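You operate a simulated robot arm through the tools that you are given. There is no shell and no other tool.

You run a simulated robot arm. Do the job below in one go: nothing can be reset, and whatever is moved stays where it is left.

TASK
Put things in order on the top of the teal bench. At the end: the brown ticket block from the top of the teal bench stands on top of the green roll; the wedge from the top of the teal bench stands where the brown ticket block stood; the brown round brush stands where the purple pad stood; the purple pad from the top of the teal bench stands where the wedge stood; whatever was shut is shut again. Leave all else as you found it, and nothing knocked over.

The check looks at the end state, three seconds after you hand in, the way a careful person would. Anything else that was tipped, shoved, dropped, spilled or broken makes it a failure.

THE ROBOT
A 7-joint arm with a two-finger gripper, fixed in place. Base frame: the origin is at the foot of the arm, x ahead of it, y to its left, z up; the work surface is at about z = 0. Units: mm, rad, N and s.
With the tool pointing down near the work surface it reaches from about 160 to 380 mm from the base axis. Its first joint turns from -1.257 to 1.257 rad. Payload 0.6 kg.
The tool frame sits at the grasp point between the pads (the TCP): z along the fingers, y along the line on which they close. The tips reach 22 mm beyond it. The gripper opens to 92 mm; its body begins 65 mm behind the TCP.
Orientation is told as [roll, pitch, yaw] about the base's x, y, z axes, in that order, counted from this pose: with the fingers straight down and closing along the base's y, the tool's x points along the base's -x, its y along +y and its z along -z.

THE INTERFACE
- The arm moves only by the tool send_rows. Its argument "plan" is a list of rows, each a list of 7 numbers: the turn, a rotation vector about the tool's x, y, z in rad, then the shift along the tool's x, y, z in mm, then the closure in counts, from 0 (fully open) to 255 (shut). In form: [[rx, ry, rz, tx, ty, tz, claw], ...]. A call has 1 to 20 rows; each row shifts and turns the commanded pose from where the row before left it, along the tool's axes as they then stand. Each row takes 0.2 s and may step no farther than 50 mm and 0.15 rad from the row before; otherwise, or with a gripper value out of range, the whole call is refused. Where a pose cannot be reached the arm comes as near as it can. A force on the tool above 40 N (or 10 N above the force at the start of the call, whichever is more), or a blocked arm, ends the call early, and 0.2 s more pass. The fingers move at their own pace (about 59.9 mm/s each) and stop on an object; they squeeze with about 26 N. The grip force told is the motor's: it shows also when the fingers shut on nothing. Time passes only in rows, and 0.2 s behind the last, so rows that do not move let the fingers close. The reply holds the time, the measured pose of the TCP, the force on the tool along the base axes, the opening and the grip force, in the units named above and with some noise, with the torque about the TCP (base axes, N m) and any sound that the robot's microphone picked up.
- Cameras (640 x 400 px; columns grow to the right, rows downward): "scene" is fixed at [61.1, -271, 407.7]; the picture's right is [0.75, -0.66, 0.00], its down [-0.35, -0.40, -0.85] and it looks along [0.56, 0.64, -0.53] (base axes); focal length 214 px, centre (320, 200). "wrist" rides on the gripper at [71, 19, -102] in the tool frame; the picture's right is [-0.26, 0.97, 0.00], its down [-0.75, -0.20, -0.62] and it looks along [-0.60, -0.16, 0.78] (tool axes); focal length 280 px, centre (320, 200). There is no depth. A picture from a camera that has moved, and an enlarged one, comes with that camera's place and axes in the base frame and with its lens.
- snapshot(camera): a new picture of that camera. No time passes.
- inspect(camera, box): a new picture of the part [left, top, right, bottom] of that camera's present view, enlarged. No time passes.
- finish_job(): hands the job in; it is judged then, once.

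Nothing tells you positions but the pictures and the camera data. Unless the task says otherwise, let go and move clear before handing in.

The tools are called as a command line: name --pt "numbers of a row" for each row, then --argument value for the rest, lists and objects as JSON in quotes. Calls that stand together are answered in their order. send_rows: Moves the arm, as the interface text tells. Its arguments: {"type":"object","properties":{"plan":{"type":"array"}},"required":["plan"]} The other tools are called the same way: snapshot (camera) takes a picture; inspect (camera, box) takes an enlarged picture of a part of a camera's view; finish_job () hands the job in.

At the start:

```text
time: 0.0
tool_pos: [194.9, -59.0, 323.1]
tool_rot: [0.0, 0.001, -0.001]
ft_force: [-0.3, 0.4, 0.1]
moment: [0.0, -0.04, 0.0]
finger_gap: 92.4
grip_force: 0.2
```

scene: 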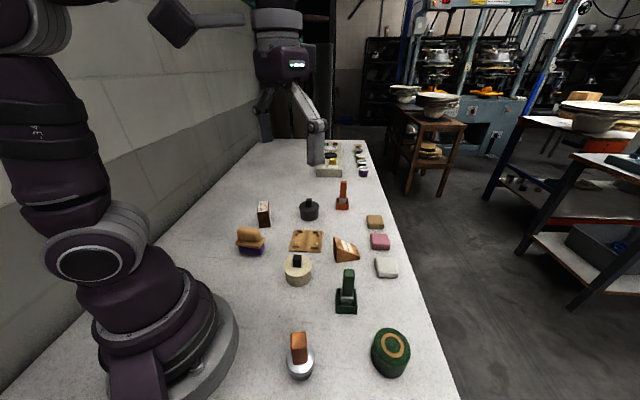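
wrist: 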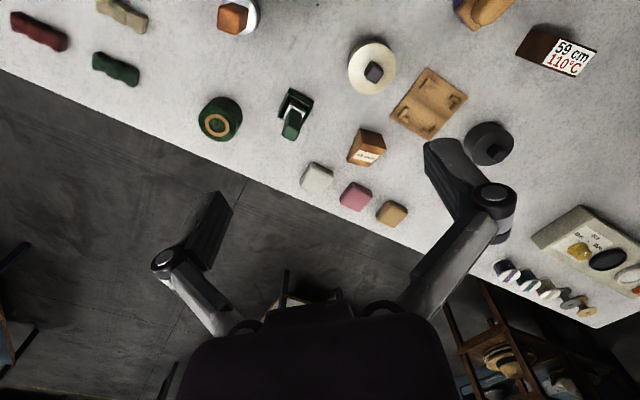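

I see a bench with many small objects: a green roll, an orange/brown wedge, brown ticket block, stamps, pads and others. I'll look closer before moving anything.

inspect --camera "scene" --box '[220, 170, 420, 295]'

inspect --camera "scene" --box '[260, 260, 460, 385]'

inspect --camera "scene" --box '[300, 130, 396, 190]'

inspect --camera "wrist" --box '[320, 0, 640, 200]'

inspect --camera "wrist" --box '[0, 0, 320, 200]'

inspect --camera "wrist" --box '[480, 180, 640, 340]'

```text
3.20 times, centred on (320, 232) of scene
camera zoom: at [61.1, -271.0, 407.7], right [0.75, -0.66, 0.0], down [-0.35, -0.4, -0.85], along [0.56, 0.64, -0.53], focal length 686 px, centre (320, 96)
```

zoom: 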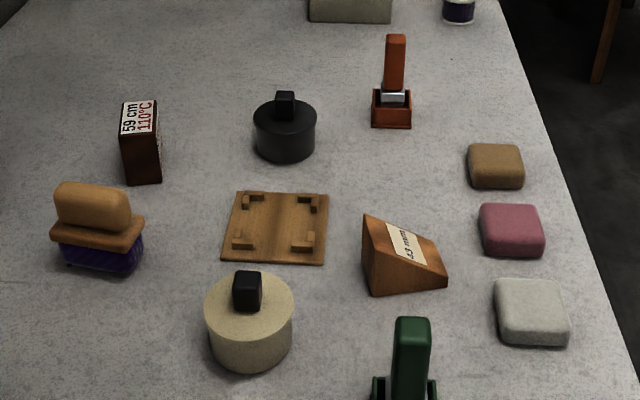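

```text
3.20 times, centred on (360, 322) of scene
camera zoom: at [61.1, -271.0, 407.7], right [0.75, -0.66, 0.0], down [-0.35, -0.4, -0.85], along [0.56, 0.64, -0.53], focal length 686 px, centre (192, -192)
```

zoom: 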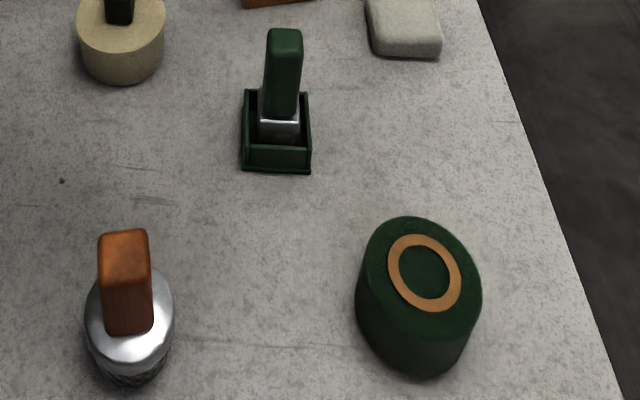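

```text
6.67 times, centred on (348, 160) of scene
camera zoom: at [61.1, -271.0, 407.7], right [0.75, -0.66, 0.0], down [-0.35, -0.4, -0.85], along [0.56, 0.64, -0.53], focal length 1430 px, centre (133, 467)
```

zoom: 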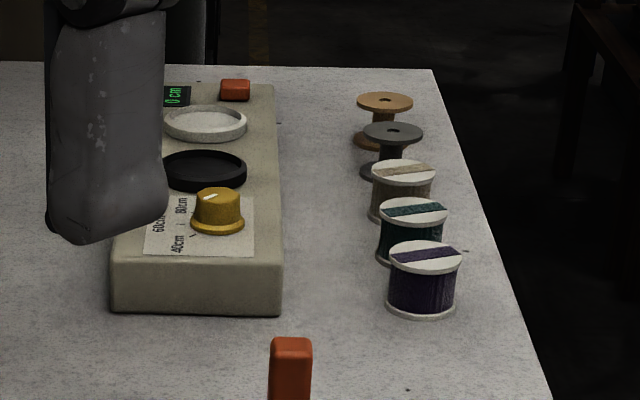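

```text
2.00 times, centred on (480, 100) of wrist
camera zoom: at [124.0, -39.5, 424.1], right [0.26, 0.97, 0.0], down [0.75, -0.2, 0.62], along [0.6, -0.16, -0.78], focal length 561 px, centre (0, 400)
```

zoom: 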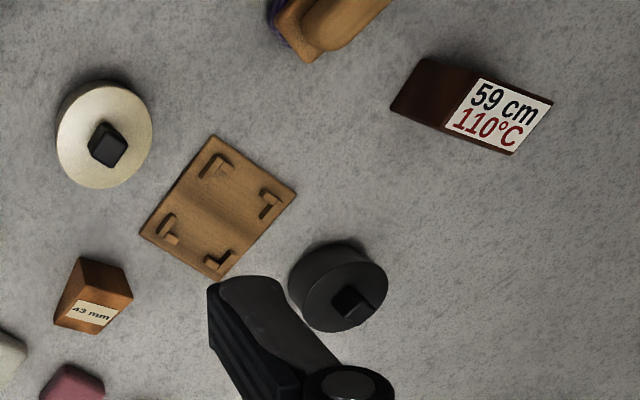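

```text
2.00 times, centred on (160, 100) of wrist
camera zoom: at [124.0, -39.5, 424.1], right [0.26, 0.97, 0.0], down [0.75, -0.2, 0.62], along [0.6, -0.16, -0.78], focal length 561 px, centre (640, 400)
```

zoom: 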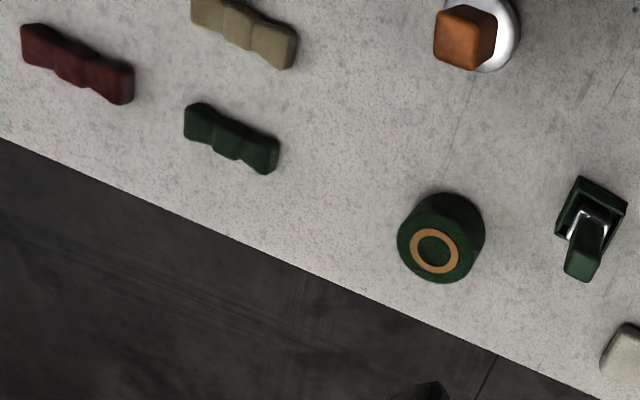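

```text
2.50 times, centred on (560, 260) of wrist
camera zoom: at [124.0, -39.5, 424.1], right [0.26, 0.97, 0.0], down [0.75, -0.2, 0.62], along [0.6, -0.16, -0.78], focal length 701 px, centre (-280, 50)
```

zoom: 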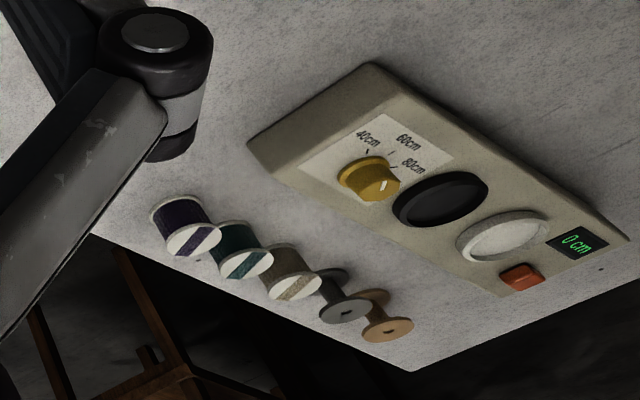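

The bench holds a machine with spools, two knobbed pots or weights, stamps, brushes and three pads. Before deciding what "purple pad" and "round brush" mean, I'll enlarge the candidates.

inspect --camera "scene" --box '[225, 190, 289, 265]'

inspect --camera "scene" --box '[270, 320, 334, 390]'

inspect --camera "scene" --box '[350, 205, 414, 285]'

inspect --camera "scene" --box '[270, 190, 366, 290]'

inspect --camera "scene" --box '[0, 200, 320, 400]'

inspect --camera "scene" --box '[320, 200, 640, 400]'

```text
5.33 times, centred on (257, 228) of scene
camera zoom: at [61.1, -271.0, 407.7], right [0.75, -0.66, 0.0], down [-0.35, -0.4, -0.85], along [0.56, 0.64, -0.53], focal length 1144 px, centre (656, 53)
```

zoom: 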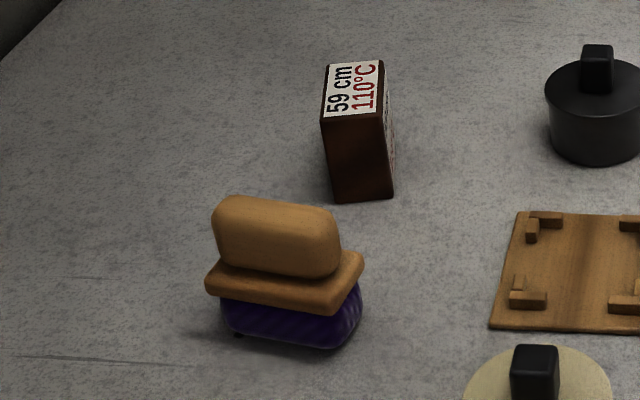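

```text
5.71 times, centred on (302, 355) of scene
camera zoom: at [61.1, -271.0, 407.7], right [0.75, -0.66, 0.0], down [-0.35, -0.4, -0.85], along [0.56, 0.64, -0.53], focal length 1226 px, centre (423, -686)
```

zoom: 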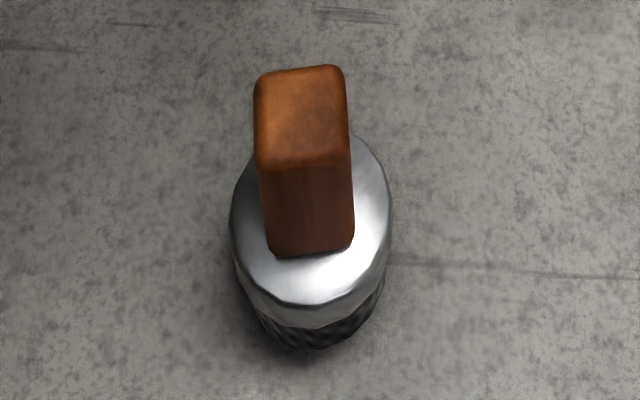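

```text
5.00 times, centred on (382, 245) of scene
camera zoom: at [61.1, -271.0, 407.7], right [0.75, -0.66, 0.0], down [-0.35, -0.4, -0.85], along [0.56, 0.64, -0.53], focal length 1072 px, centre (10, -25)
```

zoom: 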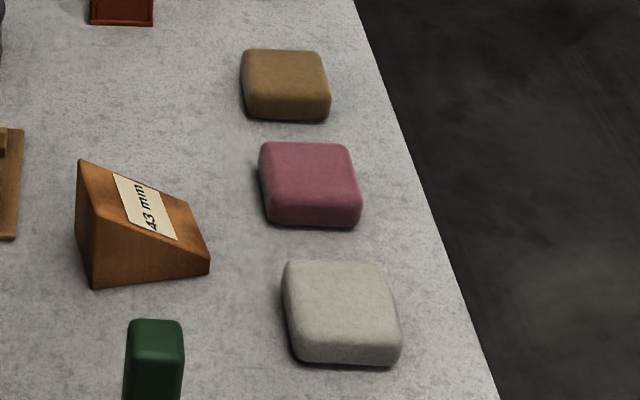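

```text
4.00 times, centred on (318, 240) of scene
camera zoom: at [61.1, -271.0, 407.7], right [0.75, -0.66, 0.0], down [-0.35, -0.4, -0.85], along [0.56, 0.64, -0.53], focal length 858 px, centre (328, 40)
```

zoom: 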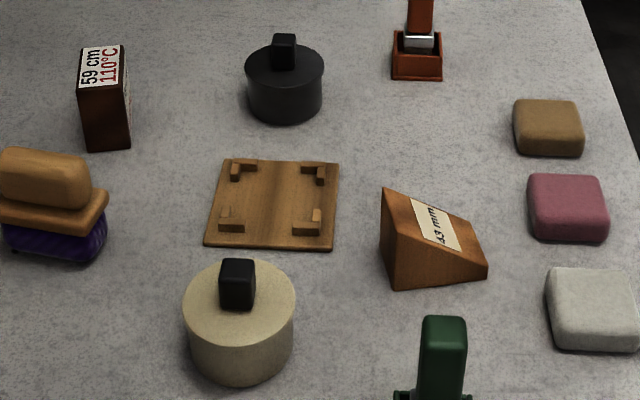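

```text
2.00 times, centred on (160, 300) of scene
camera zoom: at [61.1, -271.0, 407.7], right [0.75, -0.66, 0.0], down [-0.35, -0.4, -0.85], along [0.56, 0.64, -0.53], focal length 429 px, centre (640, 0)
```

zoom: 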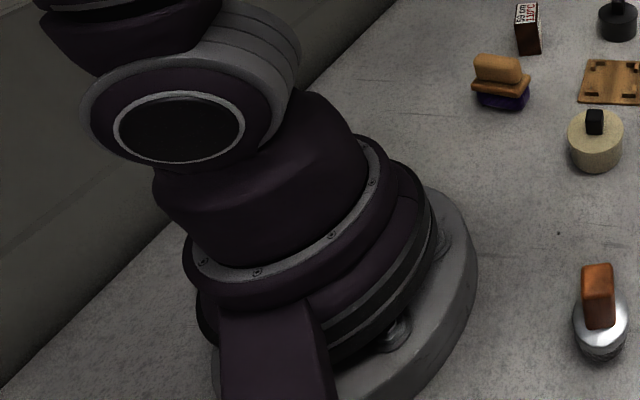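

```text
2.00 times, centred on (480, 300) of scene
camera zoom: at [61.1, -271.0, 407.7], right [0.75, -0.66, 0.0], down [-0.35, -0.4, -0.85], along [0.56, 0.64, -0.53], focal length 429 px, centre (0, 0)
```

zoom: 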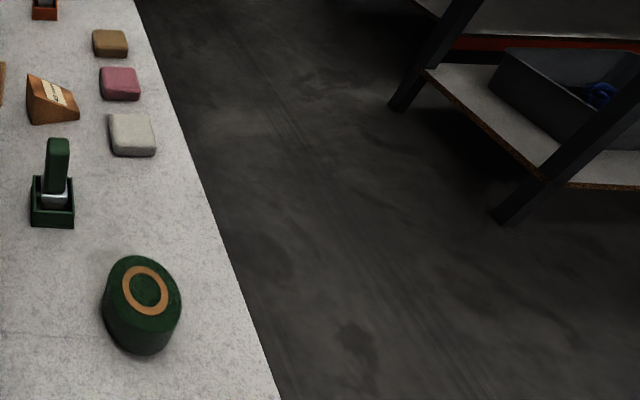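

The purple thing within reach is the tan-handled one with the purple base at about (188,149). The pink, tan and white pads are out of reach at x of about 470. I'll move the wrist camera around to survey everything before touching it.

send_rows --pt "0 0 0 8 45 5 0" --pt "0 0 0 8 45 5 0" --pt "0 0 0 8 45 5 0" --pt "0 0 0 8 45 5 0" --pt "0 0 0 0 0 0 0"

snapshot --camera "wrist"

snapshot --camera "scene"

```text
time: 1.2
tool_pos: [164.1, 119.8, 302.7]
tool_rot: [-0.001, -0.001, 0.002]
ft_force: [0.5, 0.2, 0.3]
moment: [0.02, 0.03, -0.02]
finger_gap: 91.8
grip_force: 0.0
```

```text
taken
camera wrist: at [94.1, 140.5, 403.9], right [0.26, 0.97, 0.0], down [0.75, -0.2, 0.62], along [0.6, -0.16, -0.78], focal length 280 px, centre (320, 200)
```

wrist: 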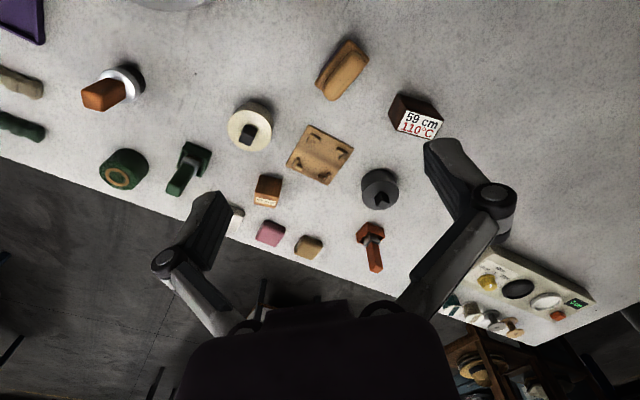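

```text
taken
```

scene: 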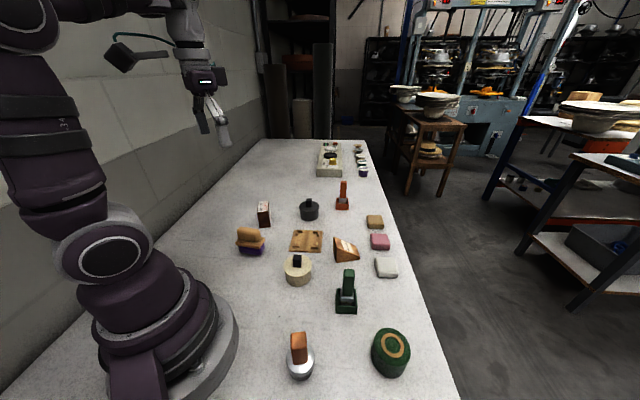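

A flat purple object shows at the upper left, around (35,-220), so the purple pad might be that instead. I'll swing the camera to look at that side.

send_rows --pt "0 0 0 0 -45 -4 0" --pt "0 0 0 0 -45 -4 0" --pt "0 0 0 0 -45 -4 0" --pt "0 0 0 0 -45 -4 0" --pt "0 0 0.15 0 0 0 0" --pt "0 0 0.15 0 0 0 0" --pt "0 0 0.15 0 0 0 0" --pt "0 0 0.15 0 0 0 0" --pt "0 0 0.15 0 0 0 0" --pt "0 0 0.15 0 0 0 0" --pt "0 0 0.15 0 0 0 0" --pt "0 0 0.15 0 0 0 0" --pt "0 0 0 0 0 0 0"

snapshot --camera "wrist"

```text
time: 4.0
tool_pos: [162.6, -58.6, 319.3]
tool_rot: [0.0, 0.0, -1.202]
ft_force: [-0.4, 0.9, 0.1]
moment: [-0.02, 0.03, 0.02]
finger_gap: 92.0
grip_force: 0.1
```

```text
taken
camera wrist: at [155.5, 14.5, 419.8], right [0.99, 0.1, 0.0], down [0.08, -0.78, 0.62], along [0.07, -0.62, -0.78], focal length 280 px, centre (320, 200)
```

wrist: 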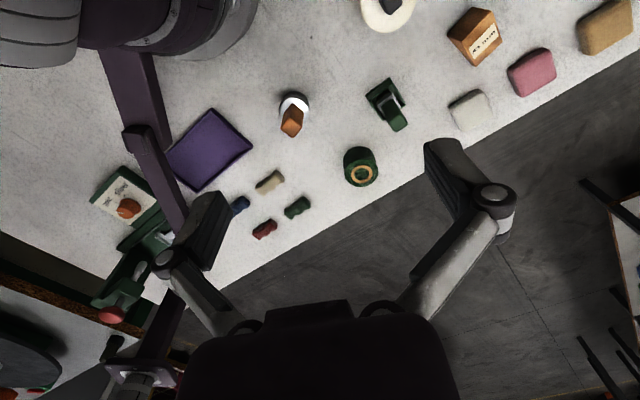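

There is a purple square slab at the right side, plus a green press or device and some small bow-shaped items. I'll zoom in on these.

inspect --camera "wrist" --box '[140, 80, 330, 250]'

inspect --camera "wrist" --box '[60, 140, 220, 340]'

inspect --camera "wrist" --box '[330, 0, 640, 200]'

```text
2.35 times, centred on (235, 165) of wrist
camera zoom: at [155.5, 14.5, 419.8], right [0.99, 0.1, 0.0], down [0.08, -0.78, 0.62], along [0.07, -0.62, -0.78], focal length 660 px, centre (520, 282)
```

zoom: 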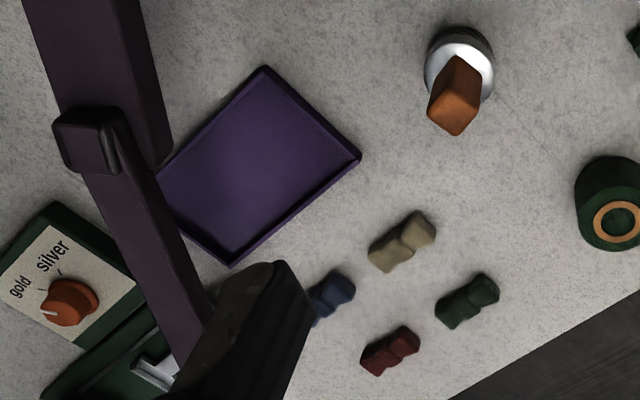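

```text
2.00 times, centred on (140, 240) of wrist
camera zoom: at [155.5, 14.5, 419.8], right [0.99, 0.1, 0.0], down [0.08, -0.78, 0.62], along [0.07, -0.62, -0.78], focal length 561 px, centre (680, 120)
```

zoom: 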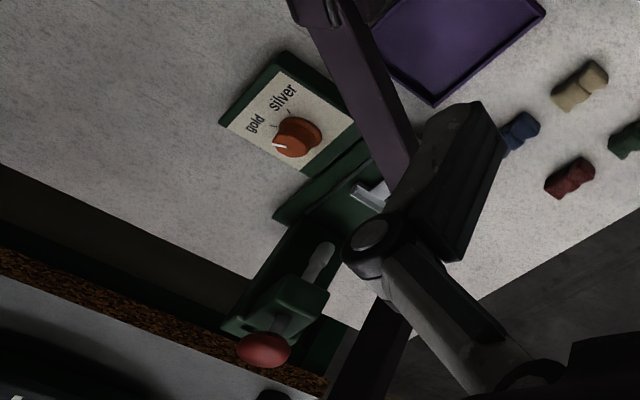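

```text
2.00 times, centred on (485, 100) of wrist
camera zoom: at [155.5, 14.5, 419.8], right [0.99, 0.1, 0.0], down [0.08, -0.78, 0.62], along [0.07, -0.62, -0.78], focal length 561 px, centre (-10, 400)
```

zoom: 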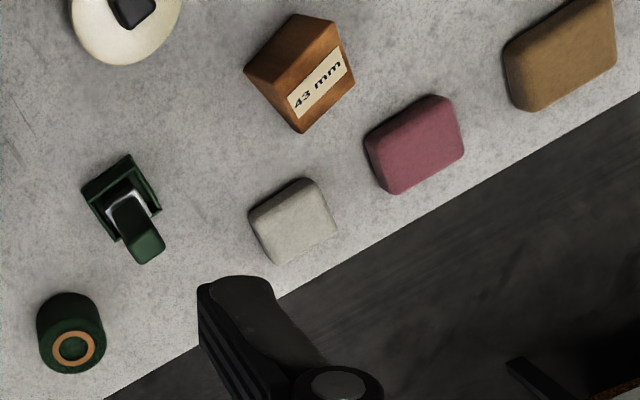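

The flat purple item is a tray with a rim, so the "purple pad" is the handled pad with the purple sole (a hatter's pad). Next I'll take closer views of the ticket block and the pad to measure them.

send_rows --pt "0 0 -0.15 0 0 0 0" --pt "0 0 -0.15 0 0 0 0" --pt "0 0 -0.15 0 0 0 0" --pt "0 0 -0.15 0 0 0 0" --pt "0 0 -0.15 0 0 0 0" --pt "0 0 -0.15 0 0 0 0" --pt "0 0 -0.15 0 0 0 0" --pt "0 0 -0.15 0 0 0 0" --pt "0 0 0 0 45 10 0" --pt "0 0 0 0 45 10 0" --pt "0 0 0 0 45 10 0" --pt "0 0 0 0 45 10 0" --pt "0 0 -0.15 0 0 0 0" --pt "0 0 -0.15 0 0 0 0" --pt "0 0 -0.15 0 0 0 0" --pt "0 0 -0.15 0 0 0 0" --pt "0 0 0 0 0 45 0" --pt "0 0 0 0 0 45 0" --pt "0 0 0 0 0 0 0"

snapshot --camera "wrist"

```text
time: 8.0
tool_pos: [163.6, 122.2, 190.9]
tool_rot: [0.001, 0.0, 0.6]
ft_force: [0.4, -0.7, -0.6]
moment: [-0.01, 0.02, 0.05]
finger_gap: 91.9
grip_force: 0.1
```

```text
taken
camera wrist: at [94.2, 97.2, 290.2], right [-0.33, 0.94, 0.0], down [0.74, 0.26, 0.62], along [0.59, 0.21, -0.78], focal length 280 px, centre (320, 200)
```

wrist: 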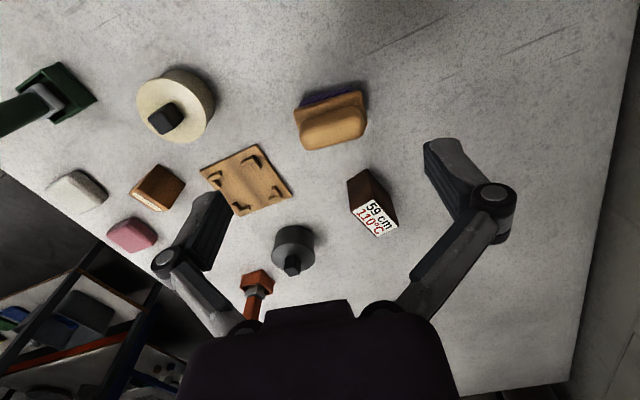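

The ticket block, the pad, the wedge and their neighbours are all visible from here. I'll enlarge each one to measure its corners.

inspect --camera "wrist" --box '[330, 155, 420, 245]'

inspect --camera "wrist" --box '[280, 70, 380, 160]'

inspect --camera "wrist" --box '[110, 140, 210, 230]'

```text
4.44 times, centred on (375, 200) of wrist
camera zoom: at [94.2, 97.2, 290.2], right [-0.33, 0.94, 0.0], down [0.74, 0.26, 0.62], along [0.59, 0.21, -0.78], focal length 1246 px, centre (76, 200)
```

zoom: 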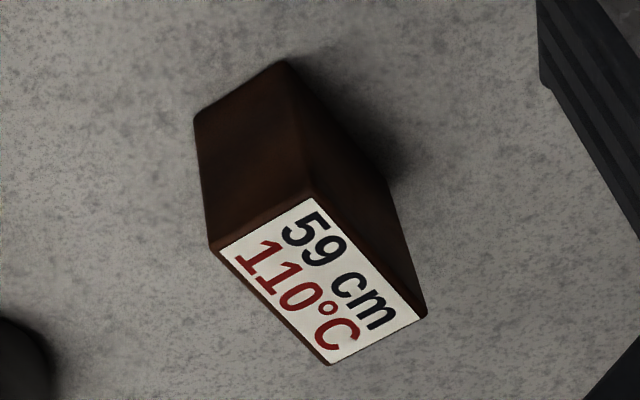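

```text
4.44 times, centred on (330, 115) of wrist
camera zoom: at [94.2, 97.2, 290.2], right [-0.33, 0.94, 0.0], down [0.74, 0.26, 0.62], along [0.59, 0.21, -0.78], focal length 1246 px, centre (276, 578)
```

zoom: 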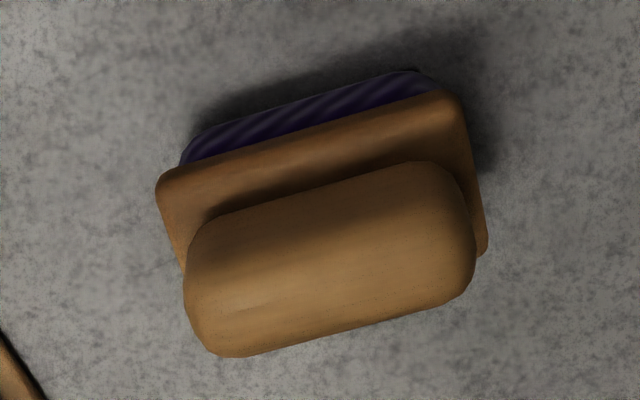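

```text
4.44 times, centred on (160, 185) of wrist
camera zoom: at [94.2, 97.2, 290.2], right [-0.33, 0.94, 0.0], down [0.74, 0.26, 0.62], along [0.59, 0.21, -0.78], focal length 1246 px, centre (1031, 267)
```

zoom: 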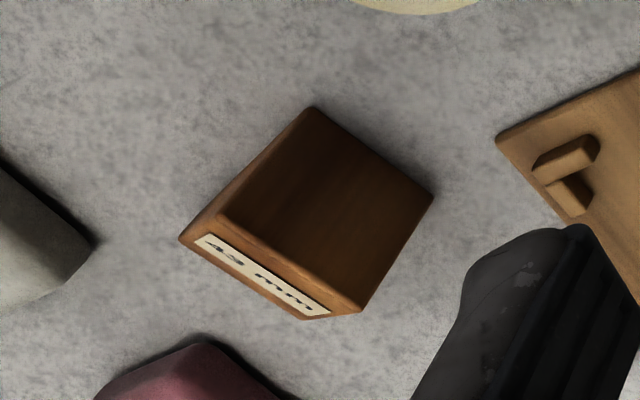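

The ticket block measures about 29 x 53 x 58 mm, centred near (272,226), with its long side at about 60 degrees. I'll move above it with the fingers set to close across its thin side, then check again from there.

send_rows --pt "0 0 -0.147 0 0 0 0" --pt "0 0 -0.147 0 0 0 0" --pt "0 0 -0.146 0 0 0 0" --pt "0 0 0 -36.1 -10.25 0 0" --pt "0 0 0 -36.1 -10.25 0 0" --pt "0 0 0 -36.1 -10.25 0 0" --pt "0 0 0 -36.1 -10.25 0 0" --pt "0 0 0 0 0 0 0"

snapshot --camera "wrist"

snapshot --camera "scene"

```text
time: 9.8
tool_pos: [269.1, 225.1, 188.7]
tool_rot: [0.001, 0.001, 1.04]
ft_force: [-0.2, -0.1, 0.6]
moment: [0.0, 0.0, 0.02]
finger_gap: 92.1
grip_force: 0.0
```

```text
taken
camera wrist: at [217.8, 173.4, 289.5], right [-0.7, 0.71, 0.0], down [0.56, 0.55, 0.62], along [0.45, 0.44, -0.78], focal length 280 px, centre (320, 200)
```

wrist: 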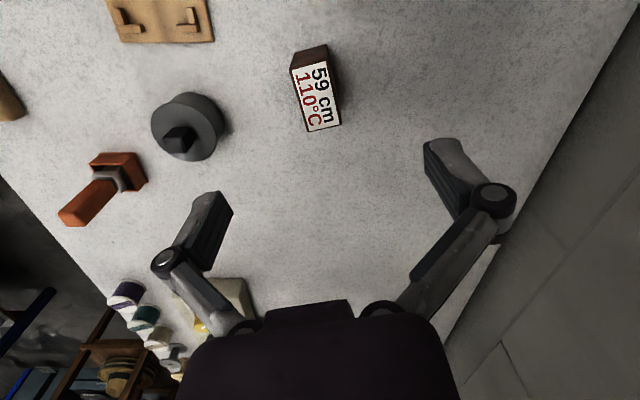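

```text
taken
```

scene: 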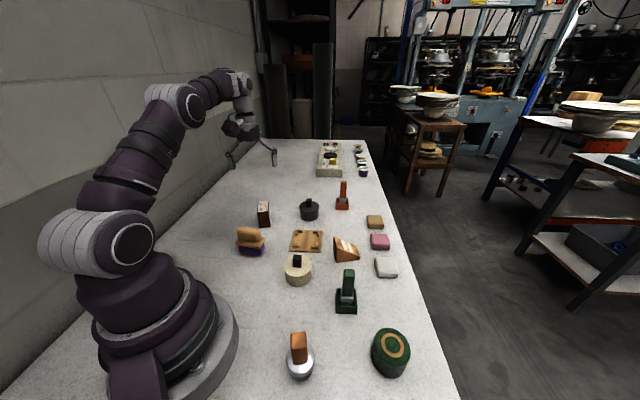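

The gripper hovers over the block with its faces roughly aligned to the fingers. I'll zoom to refine.

inspect --camera "wrist" --box '[270, 35, 370, 140]'

```text
3.81 times, centred on (320, 88) of wrist
camera zoom: at [217.8, 173.4, 289.5], right [-0.7, 0.71, 0.0], down [0.56, 0.55, 0.62], along [0.45, 0.44, -0.78], focal length 1068 px, centre (320, 629)
```

zoom: 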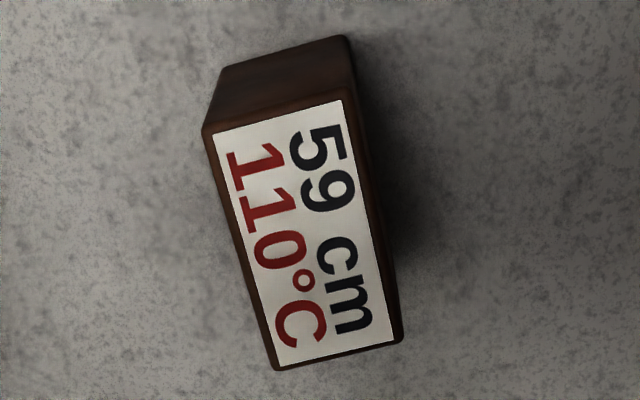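

The block's centre comes out at (274,226). I'll descend to mid-height and close on it.

send_rows --pt "0 0 0 -3.0 -3.2 30 0" --pt "0 0 0 0 0 40 0" --pt "0 0 0 0 0 35 0" --pt "0 0 0 0 0 25 0" --pt "0 0 0 0 0 20 0" --pt "0 0 0 0 0 0 0"

snapshot --camera "wrist"

snapshot --camera "scene"

```text
time: 11.2
tool_pos: [274.3, 226.4, 38.5]
tool_rot: [0.0, 0.001, 1.041]
ft_force: [0.3, 1.1, 0.9]
moment: [-0.01, -0.05, -0.01]
finger_gap: 92.2
grip_force: 0.1
```

```text
taken
camera wrist: at [222.5, 175.7, 139.4], right [-0.7, 0.71, 0.0], down [0.56, 0.55, 0.63], along [0.45, 0.44, -0.78], focal length 280 px, centre (320, 200)
```

wrist: 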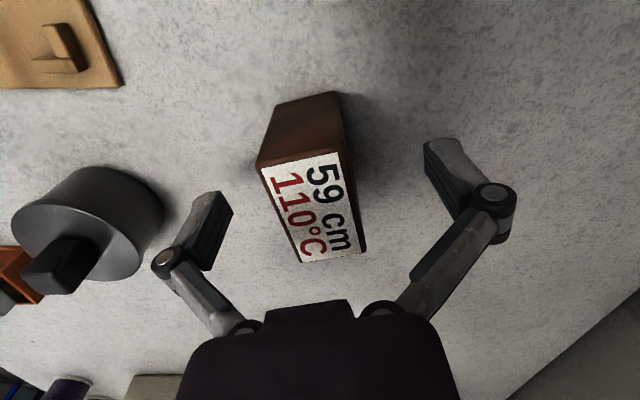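

```text
taken
```

scene: 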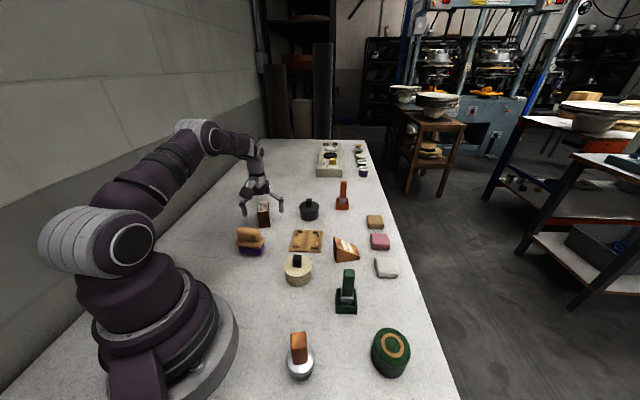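

The block sits between the fingers, well centred and aligned. Closing the gripper now.

send_rows --pt "0 0 0 0 0 0 255" --pt "0 0 0 0 0 0 255" --pt "0 0 0 0 0 0 255" --pt "0 0 0 0 0 0 255" --pt "0 0 0 0 0 0 255"

snapshot --camera "wrist"

```text
time: 12.4
tool_pos: [275.1, 226.9, 38.4]
tool_rot: [0.0, 0.0, 1.041]
ft_force: [0.3, -0.5, 5.2]
moment: [-0.03, -0.05, -0.01]
finger_gap: 31.0
grip_force: 26.2
```

```text
taken
camera wrist: at [222.5, 175.7, 139.8], right [-0.7, 0.71, 0.0], down [0.56, 0.55, 0.63], along [0.45, 0.44, -0.78], focal length 280 px, centre (320, 200)
```

wrist: 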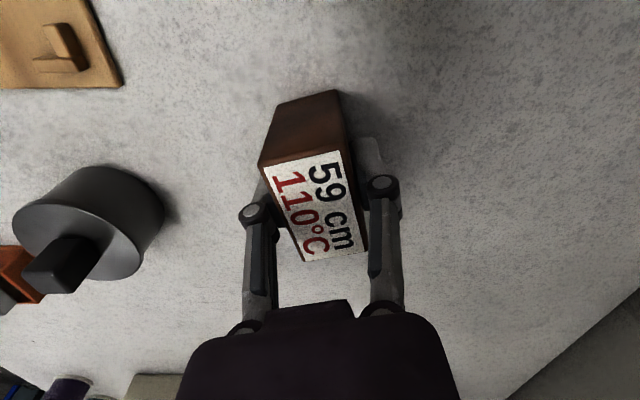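

The block is gripped with a 31 mm gap. I'll lift straight up, turn to yaw 0 and travel over to where I can see the green roll.

send_rows --pt "0 0 0 0 0 -15 255" --pt "0 0 0 0 0 -35 255" --pt "0 0 0 0 0 -40 255" --pt "0 0 0 0 0 -40 255" --pt "0 0 0 0 0 -40 255" --pt "0 0 0.1486 0 0 0 255" --pt "0 0 0.1486 0 0 0 255" --pt "0 0 0.1486 0 0 0 255" --pt "0 0 0.1486 0 0 0 255" --pt "0 0 0.1486 0 0 0 255" --pt "0 0 0.1486 0 0 0 255" --pt "0 0 0.1486 0 0 0 255" --pt "0 0 0 0 0 0 255"

send_rows --pt "0 0 0 3 -30 -4 255" --pt "0 0 0 3.5 -41 -4.6 255" --pt "0 0 0 3.5 -41 -4.6 255" --pt "0 0 0 3.5 -41 -4.6 255" --pt "0 0 0 3.5 -41 -4.6 255" --pt "0 0 0 3.5 -41 -4.6 255" --pt "0 0 0 3.5 -41 -4.6 255" --pt "0 0 0 1 -11 0 255" --pt "0 0 0 0 0 0 255"

snapshot --camera "wrist"

snapshot --camera "scene"

```text
time: 15.2
tool_pos: [273.9, 226.5, 209.3]
tool_rot: [-0.001, 0.0, 0.0]
ft_force: [-0.4, 0.0, 0.1]
moment: [0.01, -0.01, 0.05]
finger_gap: 31.2
grip_force: 25.9
```

```text
time: 17.2
tool_pos: [250.6, -61.9, 239.3]
tool_rot: [-0.001, 0.0, 0.002]
ft_force: [0.4, -0.3, -1.1]
moment: [0.01, -0.01, 0.05]
finger_gap: 31.2
grip_force: 26.3
```

```text
taken
camera wrist: at [179.7, -42.5, 340.1], right [0.26, 0.97, 0.0], down [0.75, -0.2, 0.62], along [0.6, -0.16, -0.78], focal length 280 px, centre (320, 200)
```

wrist: 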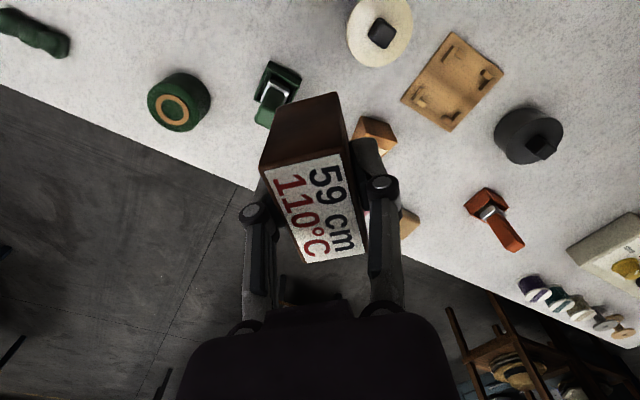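

```text
taken
```

scene: 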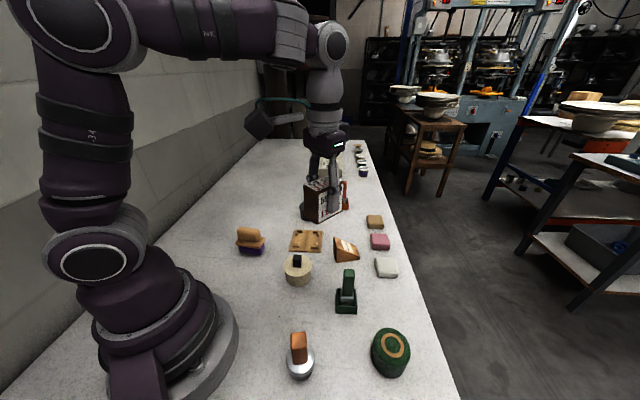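

inspect --camera "wrist" --box '[130, 55, 230, 145]'

inspect --camera "scene" --box '[350, 315, 430, 390]'

```text
4.44 times, centred on (180, 100) of wrist
camera zoom: at [179.7, -42.5, 340.1], right [0.26, 0.97, 0.0], down [0.75, -0.2, 0.62], along [0.6, -0.16, -0.78], focal length 1246 px, centre (942, 644)
```

zoom: 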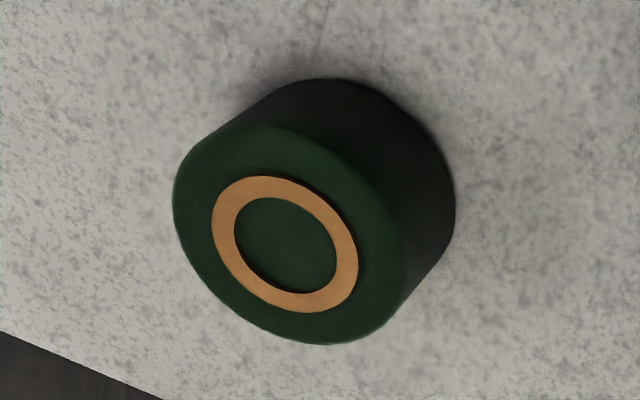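

```text
5.33 times, centred on (390, 352) of scene
camera zoom: at [61.1, -271.0, 407.7], right [0.75, -0.66, 0.0], down [-0.35, -0.4, -0.85], along [0.56, 0.64, -0.53], focal length 1144 px, centre (-53, -613)
```

zoom: 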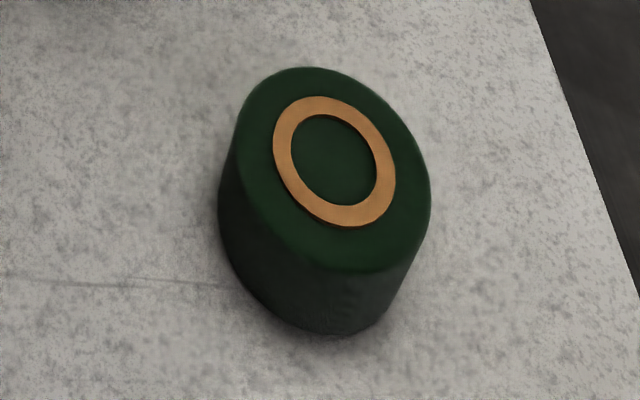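

The green roll's centre comes out at about (246,-222), 46 mm tall and 56 mm across. I'll go above it and descend to about 12 mm clearance to check alignment.

send_rows --pt "0 0 0 1 -30 0 255" --pt "0 0 0 1 -40 0 255" --pt "0 0 0 1 -40 0 255" --pt "0 0 0 1 -35 0 255" --pt "0 0 0 0 -15.6 0 255" --pt "0 0 0 0 0 30 255" --pt "0 0 0 0 0 40 255" --pt "0 0 0 0 0 35 255" --pt "0 0 0 0 0 20 255" --pt "0 0 0 0 0 15 255" --pt "0 0 0 0 0 0 255"

snapshot --camera "wrist"

inspect --camera "scene" --box '[330, 260, 450, 390]'

```text
time: 19.6
tool_pos: [245.2, -221.8, 101.2]
tool_rot: [0.0, -0.001, 0.003]
ft_force: [0.9, 0.6, -0.2]
moment: [0.04, -0.04, 0.0]
finger_gap: 31.1
grip_force: 25.9
```

```text
taken
camera wrist: at [174.6, -202.0, 202.0], right [0.26, 0.97, 0.0], down [0.75, -0.2, 0.62], along [0.6, -0.16, -0.78], focal length 280 px, centre (320, 200)
```

wrist: 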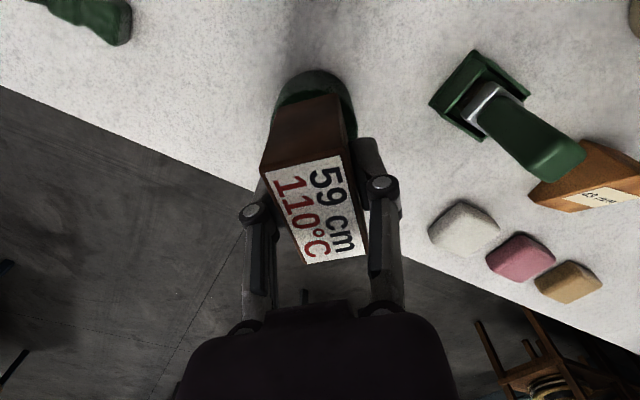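

```text
3.08 times, centred on (390, 325) of scene
camera zoom: at [61.1, -271.0, 407.7], right [0.75, -0.66, 0.0], down [-0.35, -0.4, -0.85], along [0.56, 0.64, -0.53], focal length 660 px, centre (105, -185)
```

zoom: 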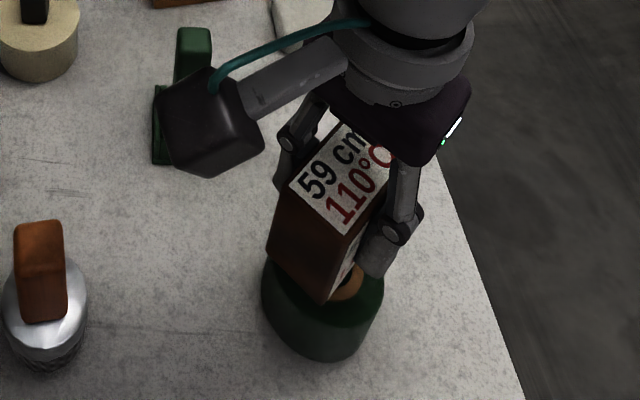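

The block is over the roll. I'll zoom in to verify the centring before lowering.

inspect --camera "wrist" --box '[250, 55, 380, 155]'

inspect --camera "scene" --box '[370, 320, 420, 380]'

```text
4.00 times, centred on (315, 105) of wrist
camera zoom: at [174.6, -202.0, 202.0], right [0.26, 0.97, 0.0], down [0.75, -0.2, 0.62], along [0.6, -0.16, -0.78], focal length 1122 px, centre (340, 580)
```

zoom: 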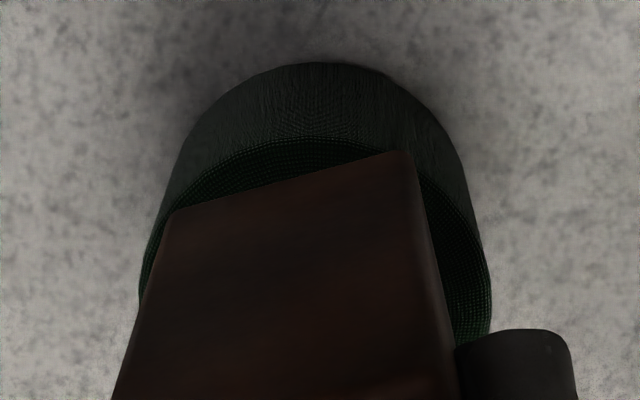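

```text
6.67 times, centred on (395, 350) of scene
camera zoom: at [61.1, -271.0, 407.7], right [0.75, -0.66, 0.0], down [-0.35, -0.4, -0.85], along [0.56, 0.64, -0.53], focal length 1430 px, centre (-180, -800)
```

zoom: 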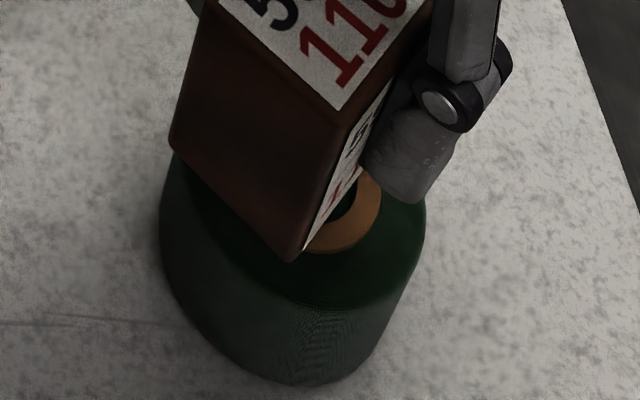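

The block needs about 3 mm more toward -y and 1 mm toward -x to be centred. I'll correct that and lower most of the way.

send_rows --pt "0 0 0 1 -3 0 255" --pt "0 0 0 0 0 5 255" --pt "0 0 0 0 0 5 255" --pt "0 0 0 0 0 3 255" --pt "0 0 0 0 0 0 255"

inspect --camera "scene" --box '[370, 320, 420, 380]'

inspect --camera "wrist" --box '[250, 55, 380, 155]'

```text
time: 20.8
tool_pos: [245.2, -225.1, 88.0]
tool_rot: [-0.001, -0.001, 0.0]
ft_force: [-0.3, -0.3, -0.7]
moment: [0.01, 0.03, -0.02]
finger_gap: 31.4
grip_force: 25.9
```

```text
6.67 times, centred on (395, 350) of scene
camera zoom: at [61.1, -271.0, 407.7], right [0.75, -0.66, 0.0], down [-0.35, -0.4, -0.85], along [0.56, 0.64, -0.53], focal length 1430 px, centre (-180, -800)
```

zoom: 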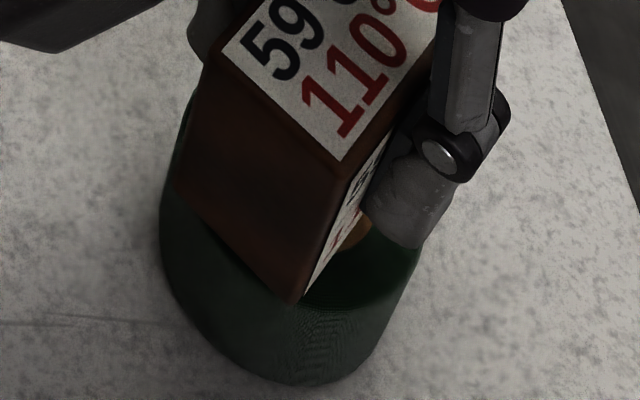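

```text
4.00 times, centred on (315, 105) of wrist
camera zoom: at [174.2, -205.3, 189.0], right [0.26, 0.97, 0.0], down [0.75, -0.2, 0.62], along [0.6, -0.16, -0.78], focal length 1122 px, centre (340, 580)
```

zoom: 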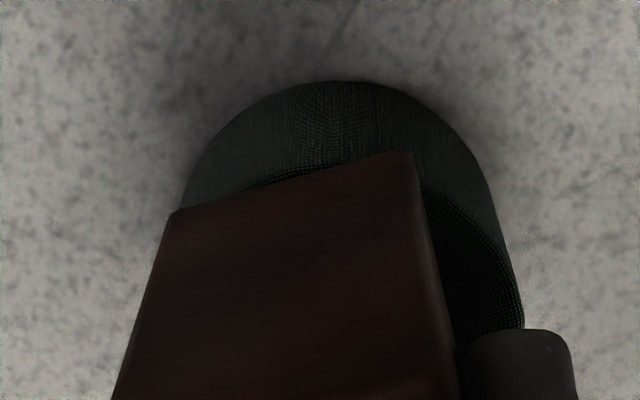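

Alignment is good: the block centre is within about 1 mm of the roll centre. I'll lower in small steps until contact.

send_rows --pt "0 0 0 0.5 -0.5 1 255" --pt "0 0 0 0 0 1 255" --pt "0 0 0 0 0 0 255"

send_rows --pt "0 0 0 0 0 0.7 255" --pt "0 0 0 0 0 0 255"

send_rows --pt "0 0 0 0 0 0.7 255" --pt "0 0 0 0 0 0 255"

```text
time: 21.6
tool_pos: [245.8, -225.5, 86.7]
tool_rot: [0.001, -0.001, 0.001]
ft_force: [0.7, 0.5, -0.9]
moment: [0.0, 0.0, 0.01]
finger_gap: 30.9
grip_force: 26.3
```

```text
time: 22.2
tool_pos: [245.0, -226.4, 84.9]
tool_rot: [0.001, 0.0, 0.002]
ft_force: [0.0, 0.1, -1.0]
moment: [0.03, -0.03, -0.03]
finger_gap: 31.2
grip_force: 26.2
```

```text
time: 22.8
tool_pos: [244.9, -225.1, 83.6]
tool_rot: [0.001, -0.001, 0.0]
ft_force: [-0.5, 0.0, -1.0]
moment: [-0.01, -0.03, 0.02]
finger_gap: 31.3
grip_force: 26.1
```

There's no contact yet, so I'll continue in small steps.

send_rows --pt "0 0 0 0 0 0.7 255" --pt "0 0 0 0 0 0 255"

send_rows --pt "0 0 0 0 0 0.7 255" --pt "0 0 0 0 0 0 255"

inspect --camera "scene" --box '[370, 320, 420, 380]'

```text
time: 23.4
tool_pos: [245.8, -225.5, 83.7]
tool_rot: [-0.001, 0.001, 0.001]
ft_force: [-2.1, 0.3, 4.1]
moment: [-0.02, 0.01, -0.01]
finger_gap: 31.1
grip_force: 25.8
```

```text
time: 24.0
tool_pos: [244.7, -224.9, 82.6]
tool_rot: [-0.002, 0.0, 0.001]
ft_force: [-0.7, 1.1, 23.1]
moment: [-0.02, 0.01, -0.01]
finger_gap: 31.1
grip_force: 26.0
```

```text
6.67 times, centred on (395, 350) of scene
camera zoom: at [61.0, -271.0, 407.8], right [0.75, -0.66, 0.0], down [-0.35, -0.4, -0.85], along [0.56, 0.64, -0.53], focal length 1430 px, centre (-180, -800)
```

zoom: 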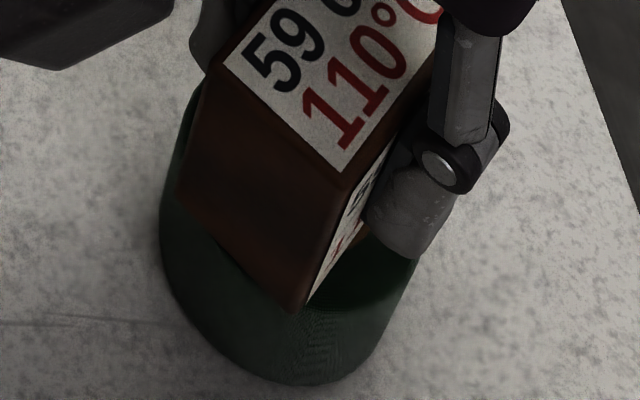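

Contact is made at 23 N. I'll ease up slightly, release gently and lift clear.

send_rows --pt "0 0 0 0 0 -0.7 255" --pt "0 0 0 0 0 0 180" --pt "0 0 0 0 0 0 165" --pt "0 0 0 0 0 0 155" --pt "0 0 0 0 0 0 135" --pt "0 0 0 0 0 0 110" --pt "0 0 0 0 0 0 90" --pt "0 0 0 0 0 0 90"

snapshot --camera "wrist"

```text
time: 25.8
tool_pos: [246.1, -224.2, 83.5]
tool_rot: [0.0, 0.0, 0.0]
ft_force: [-0.6, -0.5, 0.7]
moment: [0.02, -0.02, 0.03]
finger_gap: 59.5
grip_force: 0.1
```

```text
taken
camera wrist: at [174.5, -205.4, 184.5], right [0.26, 0.97, 0.0], down [0.75, -0.2, 0.62], along [0.6, -0.16, -0.78], focal length 280 px, centre (320, 200)
```

wrist: 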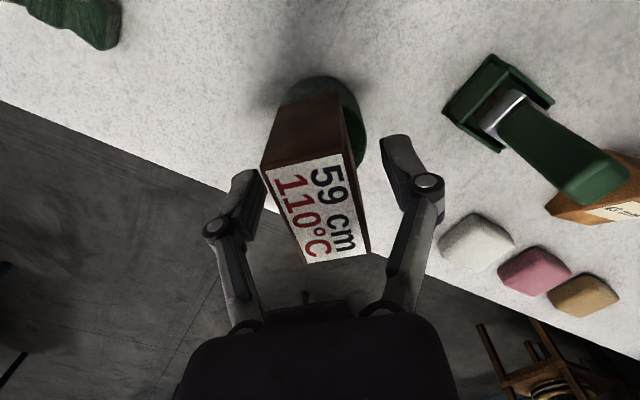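

The block stands free on the roll. Lifting clear and heading to the wedge.

send_rows --pt "0 0 0 0 0 -20 90" --pt "0 0 0 0 0 -35 90" --pt "0 0 0 0 0 -45 90" --pt "0 0 0 0 0 -30 60" --pt "0 0 0.137 0 0 0 60" --pt "0 0 0.137 0 0 0 60" --pt "0 0 0.137 0 0 0 60" --pt "0 0 0.137 0 0 0 60" --pt "0 0 0 0 0 0 60"

inspect --camera "scene" --box '[330, 260, 450, 390]'

snapshot --camera "wrist"

```text
time: 27.8
tool_pos: [244.6, -224.1, 214.3]
tool_rot: [0.0, 0.001, -0.55]
ft_force: [0.2, -0.6, 0.6]
moment: [0.0, -0.01, 0.01]
finger_gap: 70.7
grip_force: 0.0
```

```text
3.08 times, centred on (390, 325) of scene
camera zoom: at [61.1, -271.0, 407.7], right [0.75, -0.66, 0.0], down [-0.35, -0.4, -0.85], along [0.56, 0.64, -0.53], focal length 660 px, centre (105, -185)
```

zoom: 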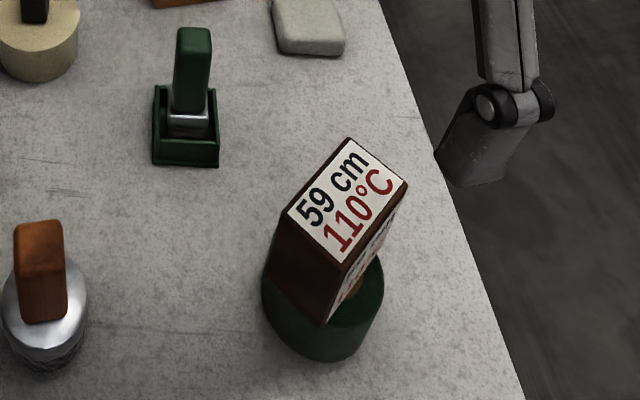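

```text
taken
camera wrist: at [194.4, -170.6, 314.2], right [0.73, 0.69, 0.0], down [0.54, -0.57, 0.62], along [0.43, -0.45, -0.78], focal length 280 px, centre (320, 200)
```

wrist: 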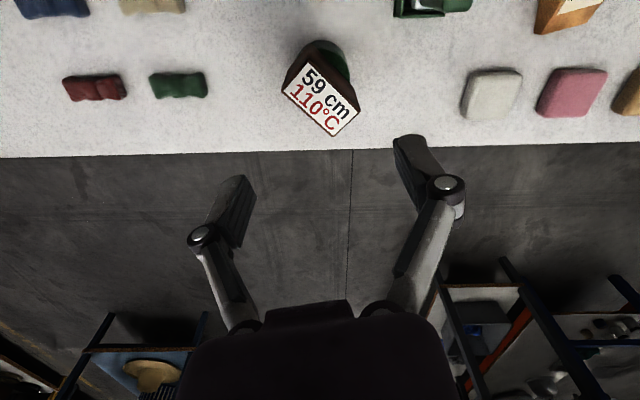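

The ticket block stands upright on the roll. A quick zoom to check centring, then on to the wedge.

inspect --camera "wrist" --box '[270, 30, 370, 145]'

send_rows --pt "0 0 0 4.7 30 0 60" --pt "0 0 0 1.4 40 0 60" --pt "0 0 0 1.4 40 0 60" --pt "0 0 0 1.4 40 0 60" --pt "0 0 0 0 30 0 60" --pt "0 0 0 0 0 0 60"

snapshot --camera "wrist"

```text
3.48 times, centred on (320, 88) of wrist
camera zoom: at [194.4, -170.6, 314.2], right [0.73, 0.69, 0.0], down [0.54, -0.57, 0.62], along [0.43, -0.45, -0.78], focal length 975 px, centre (320, 591)
```

zoom: 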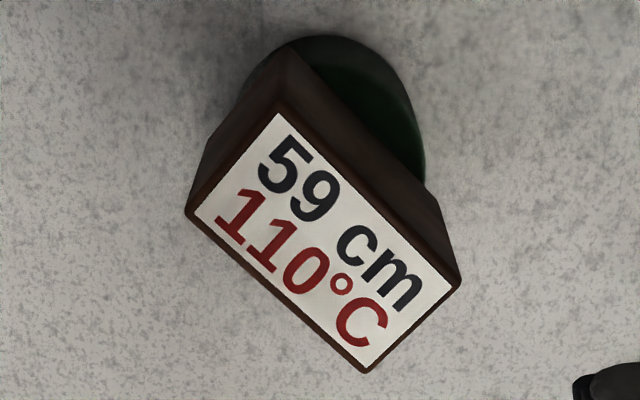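

```text
time: 29.2
tool_pos: [329.0, -66.7, 212.9]
tool_rot: [0.001, -0.001, -0.547]
ft_force: [-0.6, 0.3, 0.5]
moment: [-0.03, 0.0, 0.0]
finger_gap: 70.6
grip_force: 0.1
```

```text
taken
camera wrist: at [279.4, -14.0, 314.4], right [0.73, 0.69, 0.0], down [0.54, -0.57, 0.62], along [0.43, -0.45, -0.78], focal length 280 px, centre (320, 200)
```

wrist: 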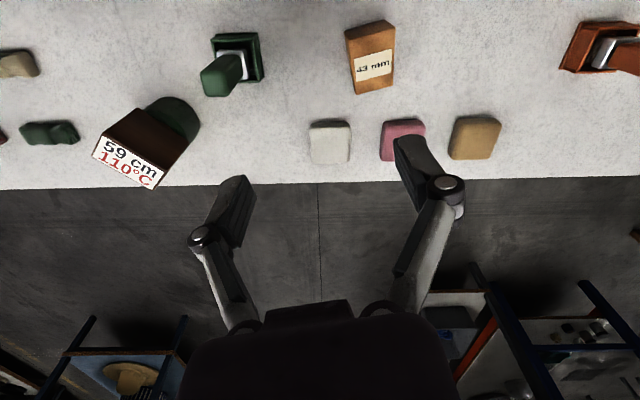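

Now the wedge is seen from nearly above; zooming in to refine it.

inspect --camera "wrist" --box '[325, 10, 425, 105]'

```text
4.21 times, centred on (375, 58) of wrist
camera zoom: at [279.4, -14.0, 314.4], right [0.73, 0.69, 0.0], down [0.54, -0.57, 0.62], along [0.43, -0.45, -0.78], focal length 1181 px, centre (88, 800)
```

zoom: 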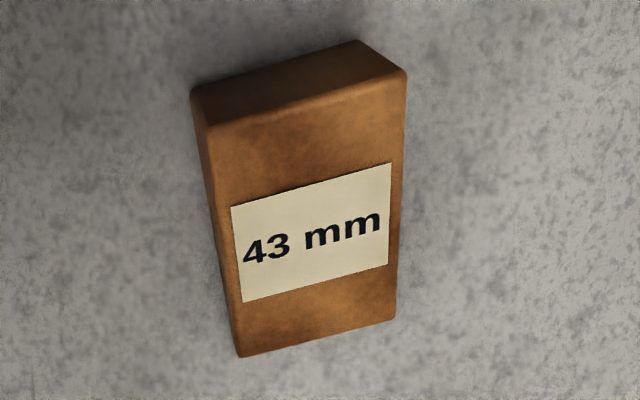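

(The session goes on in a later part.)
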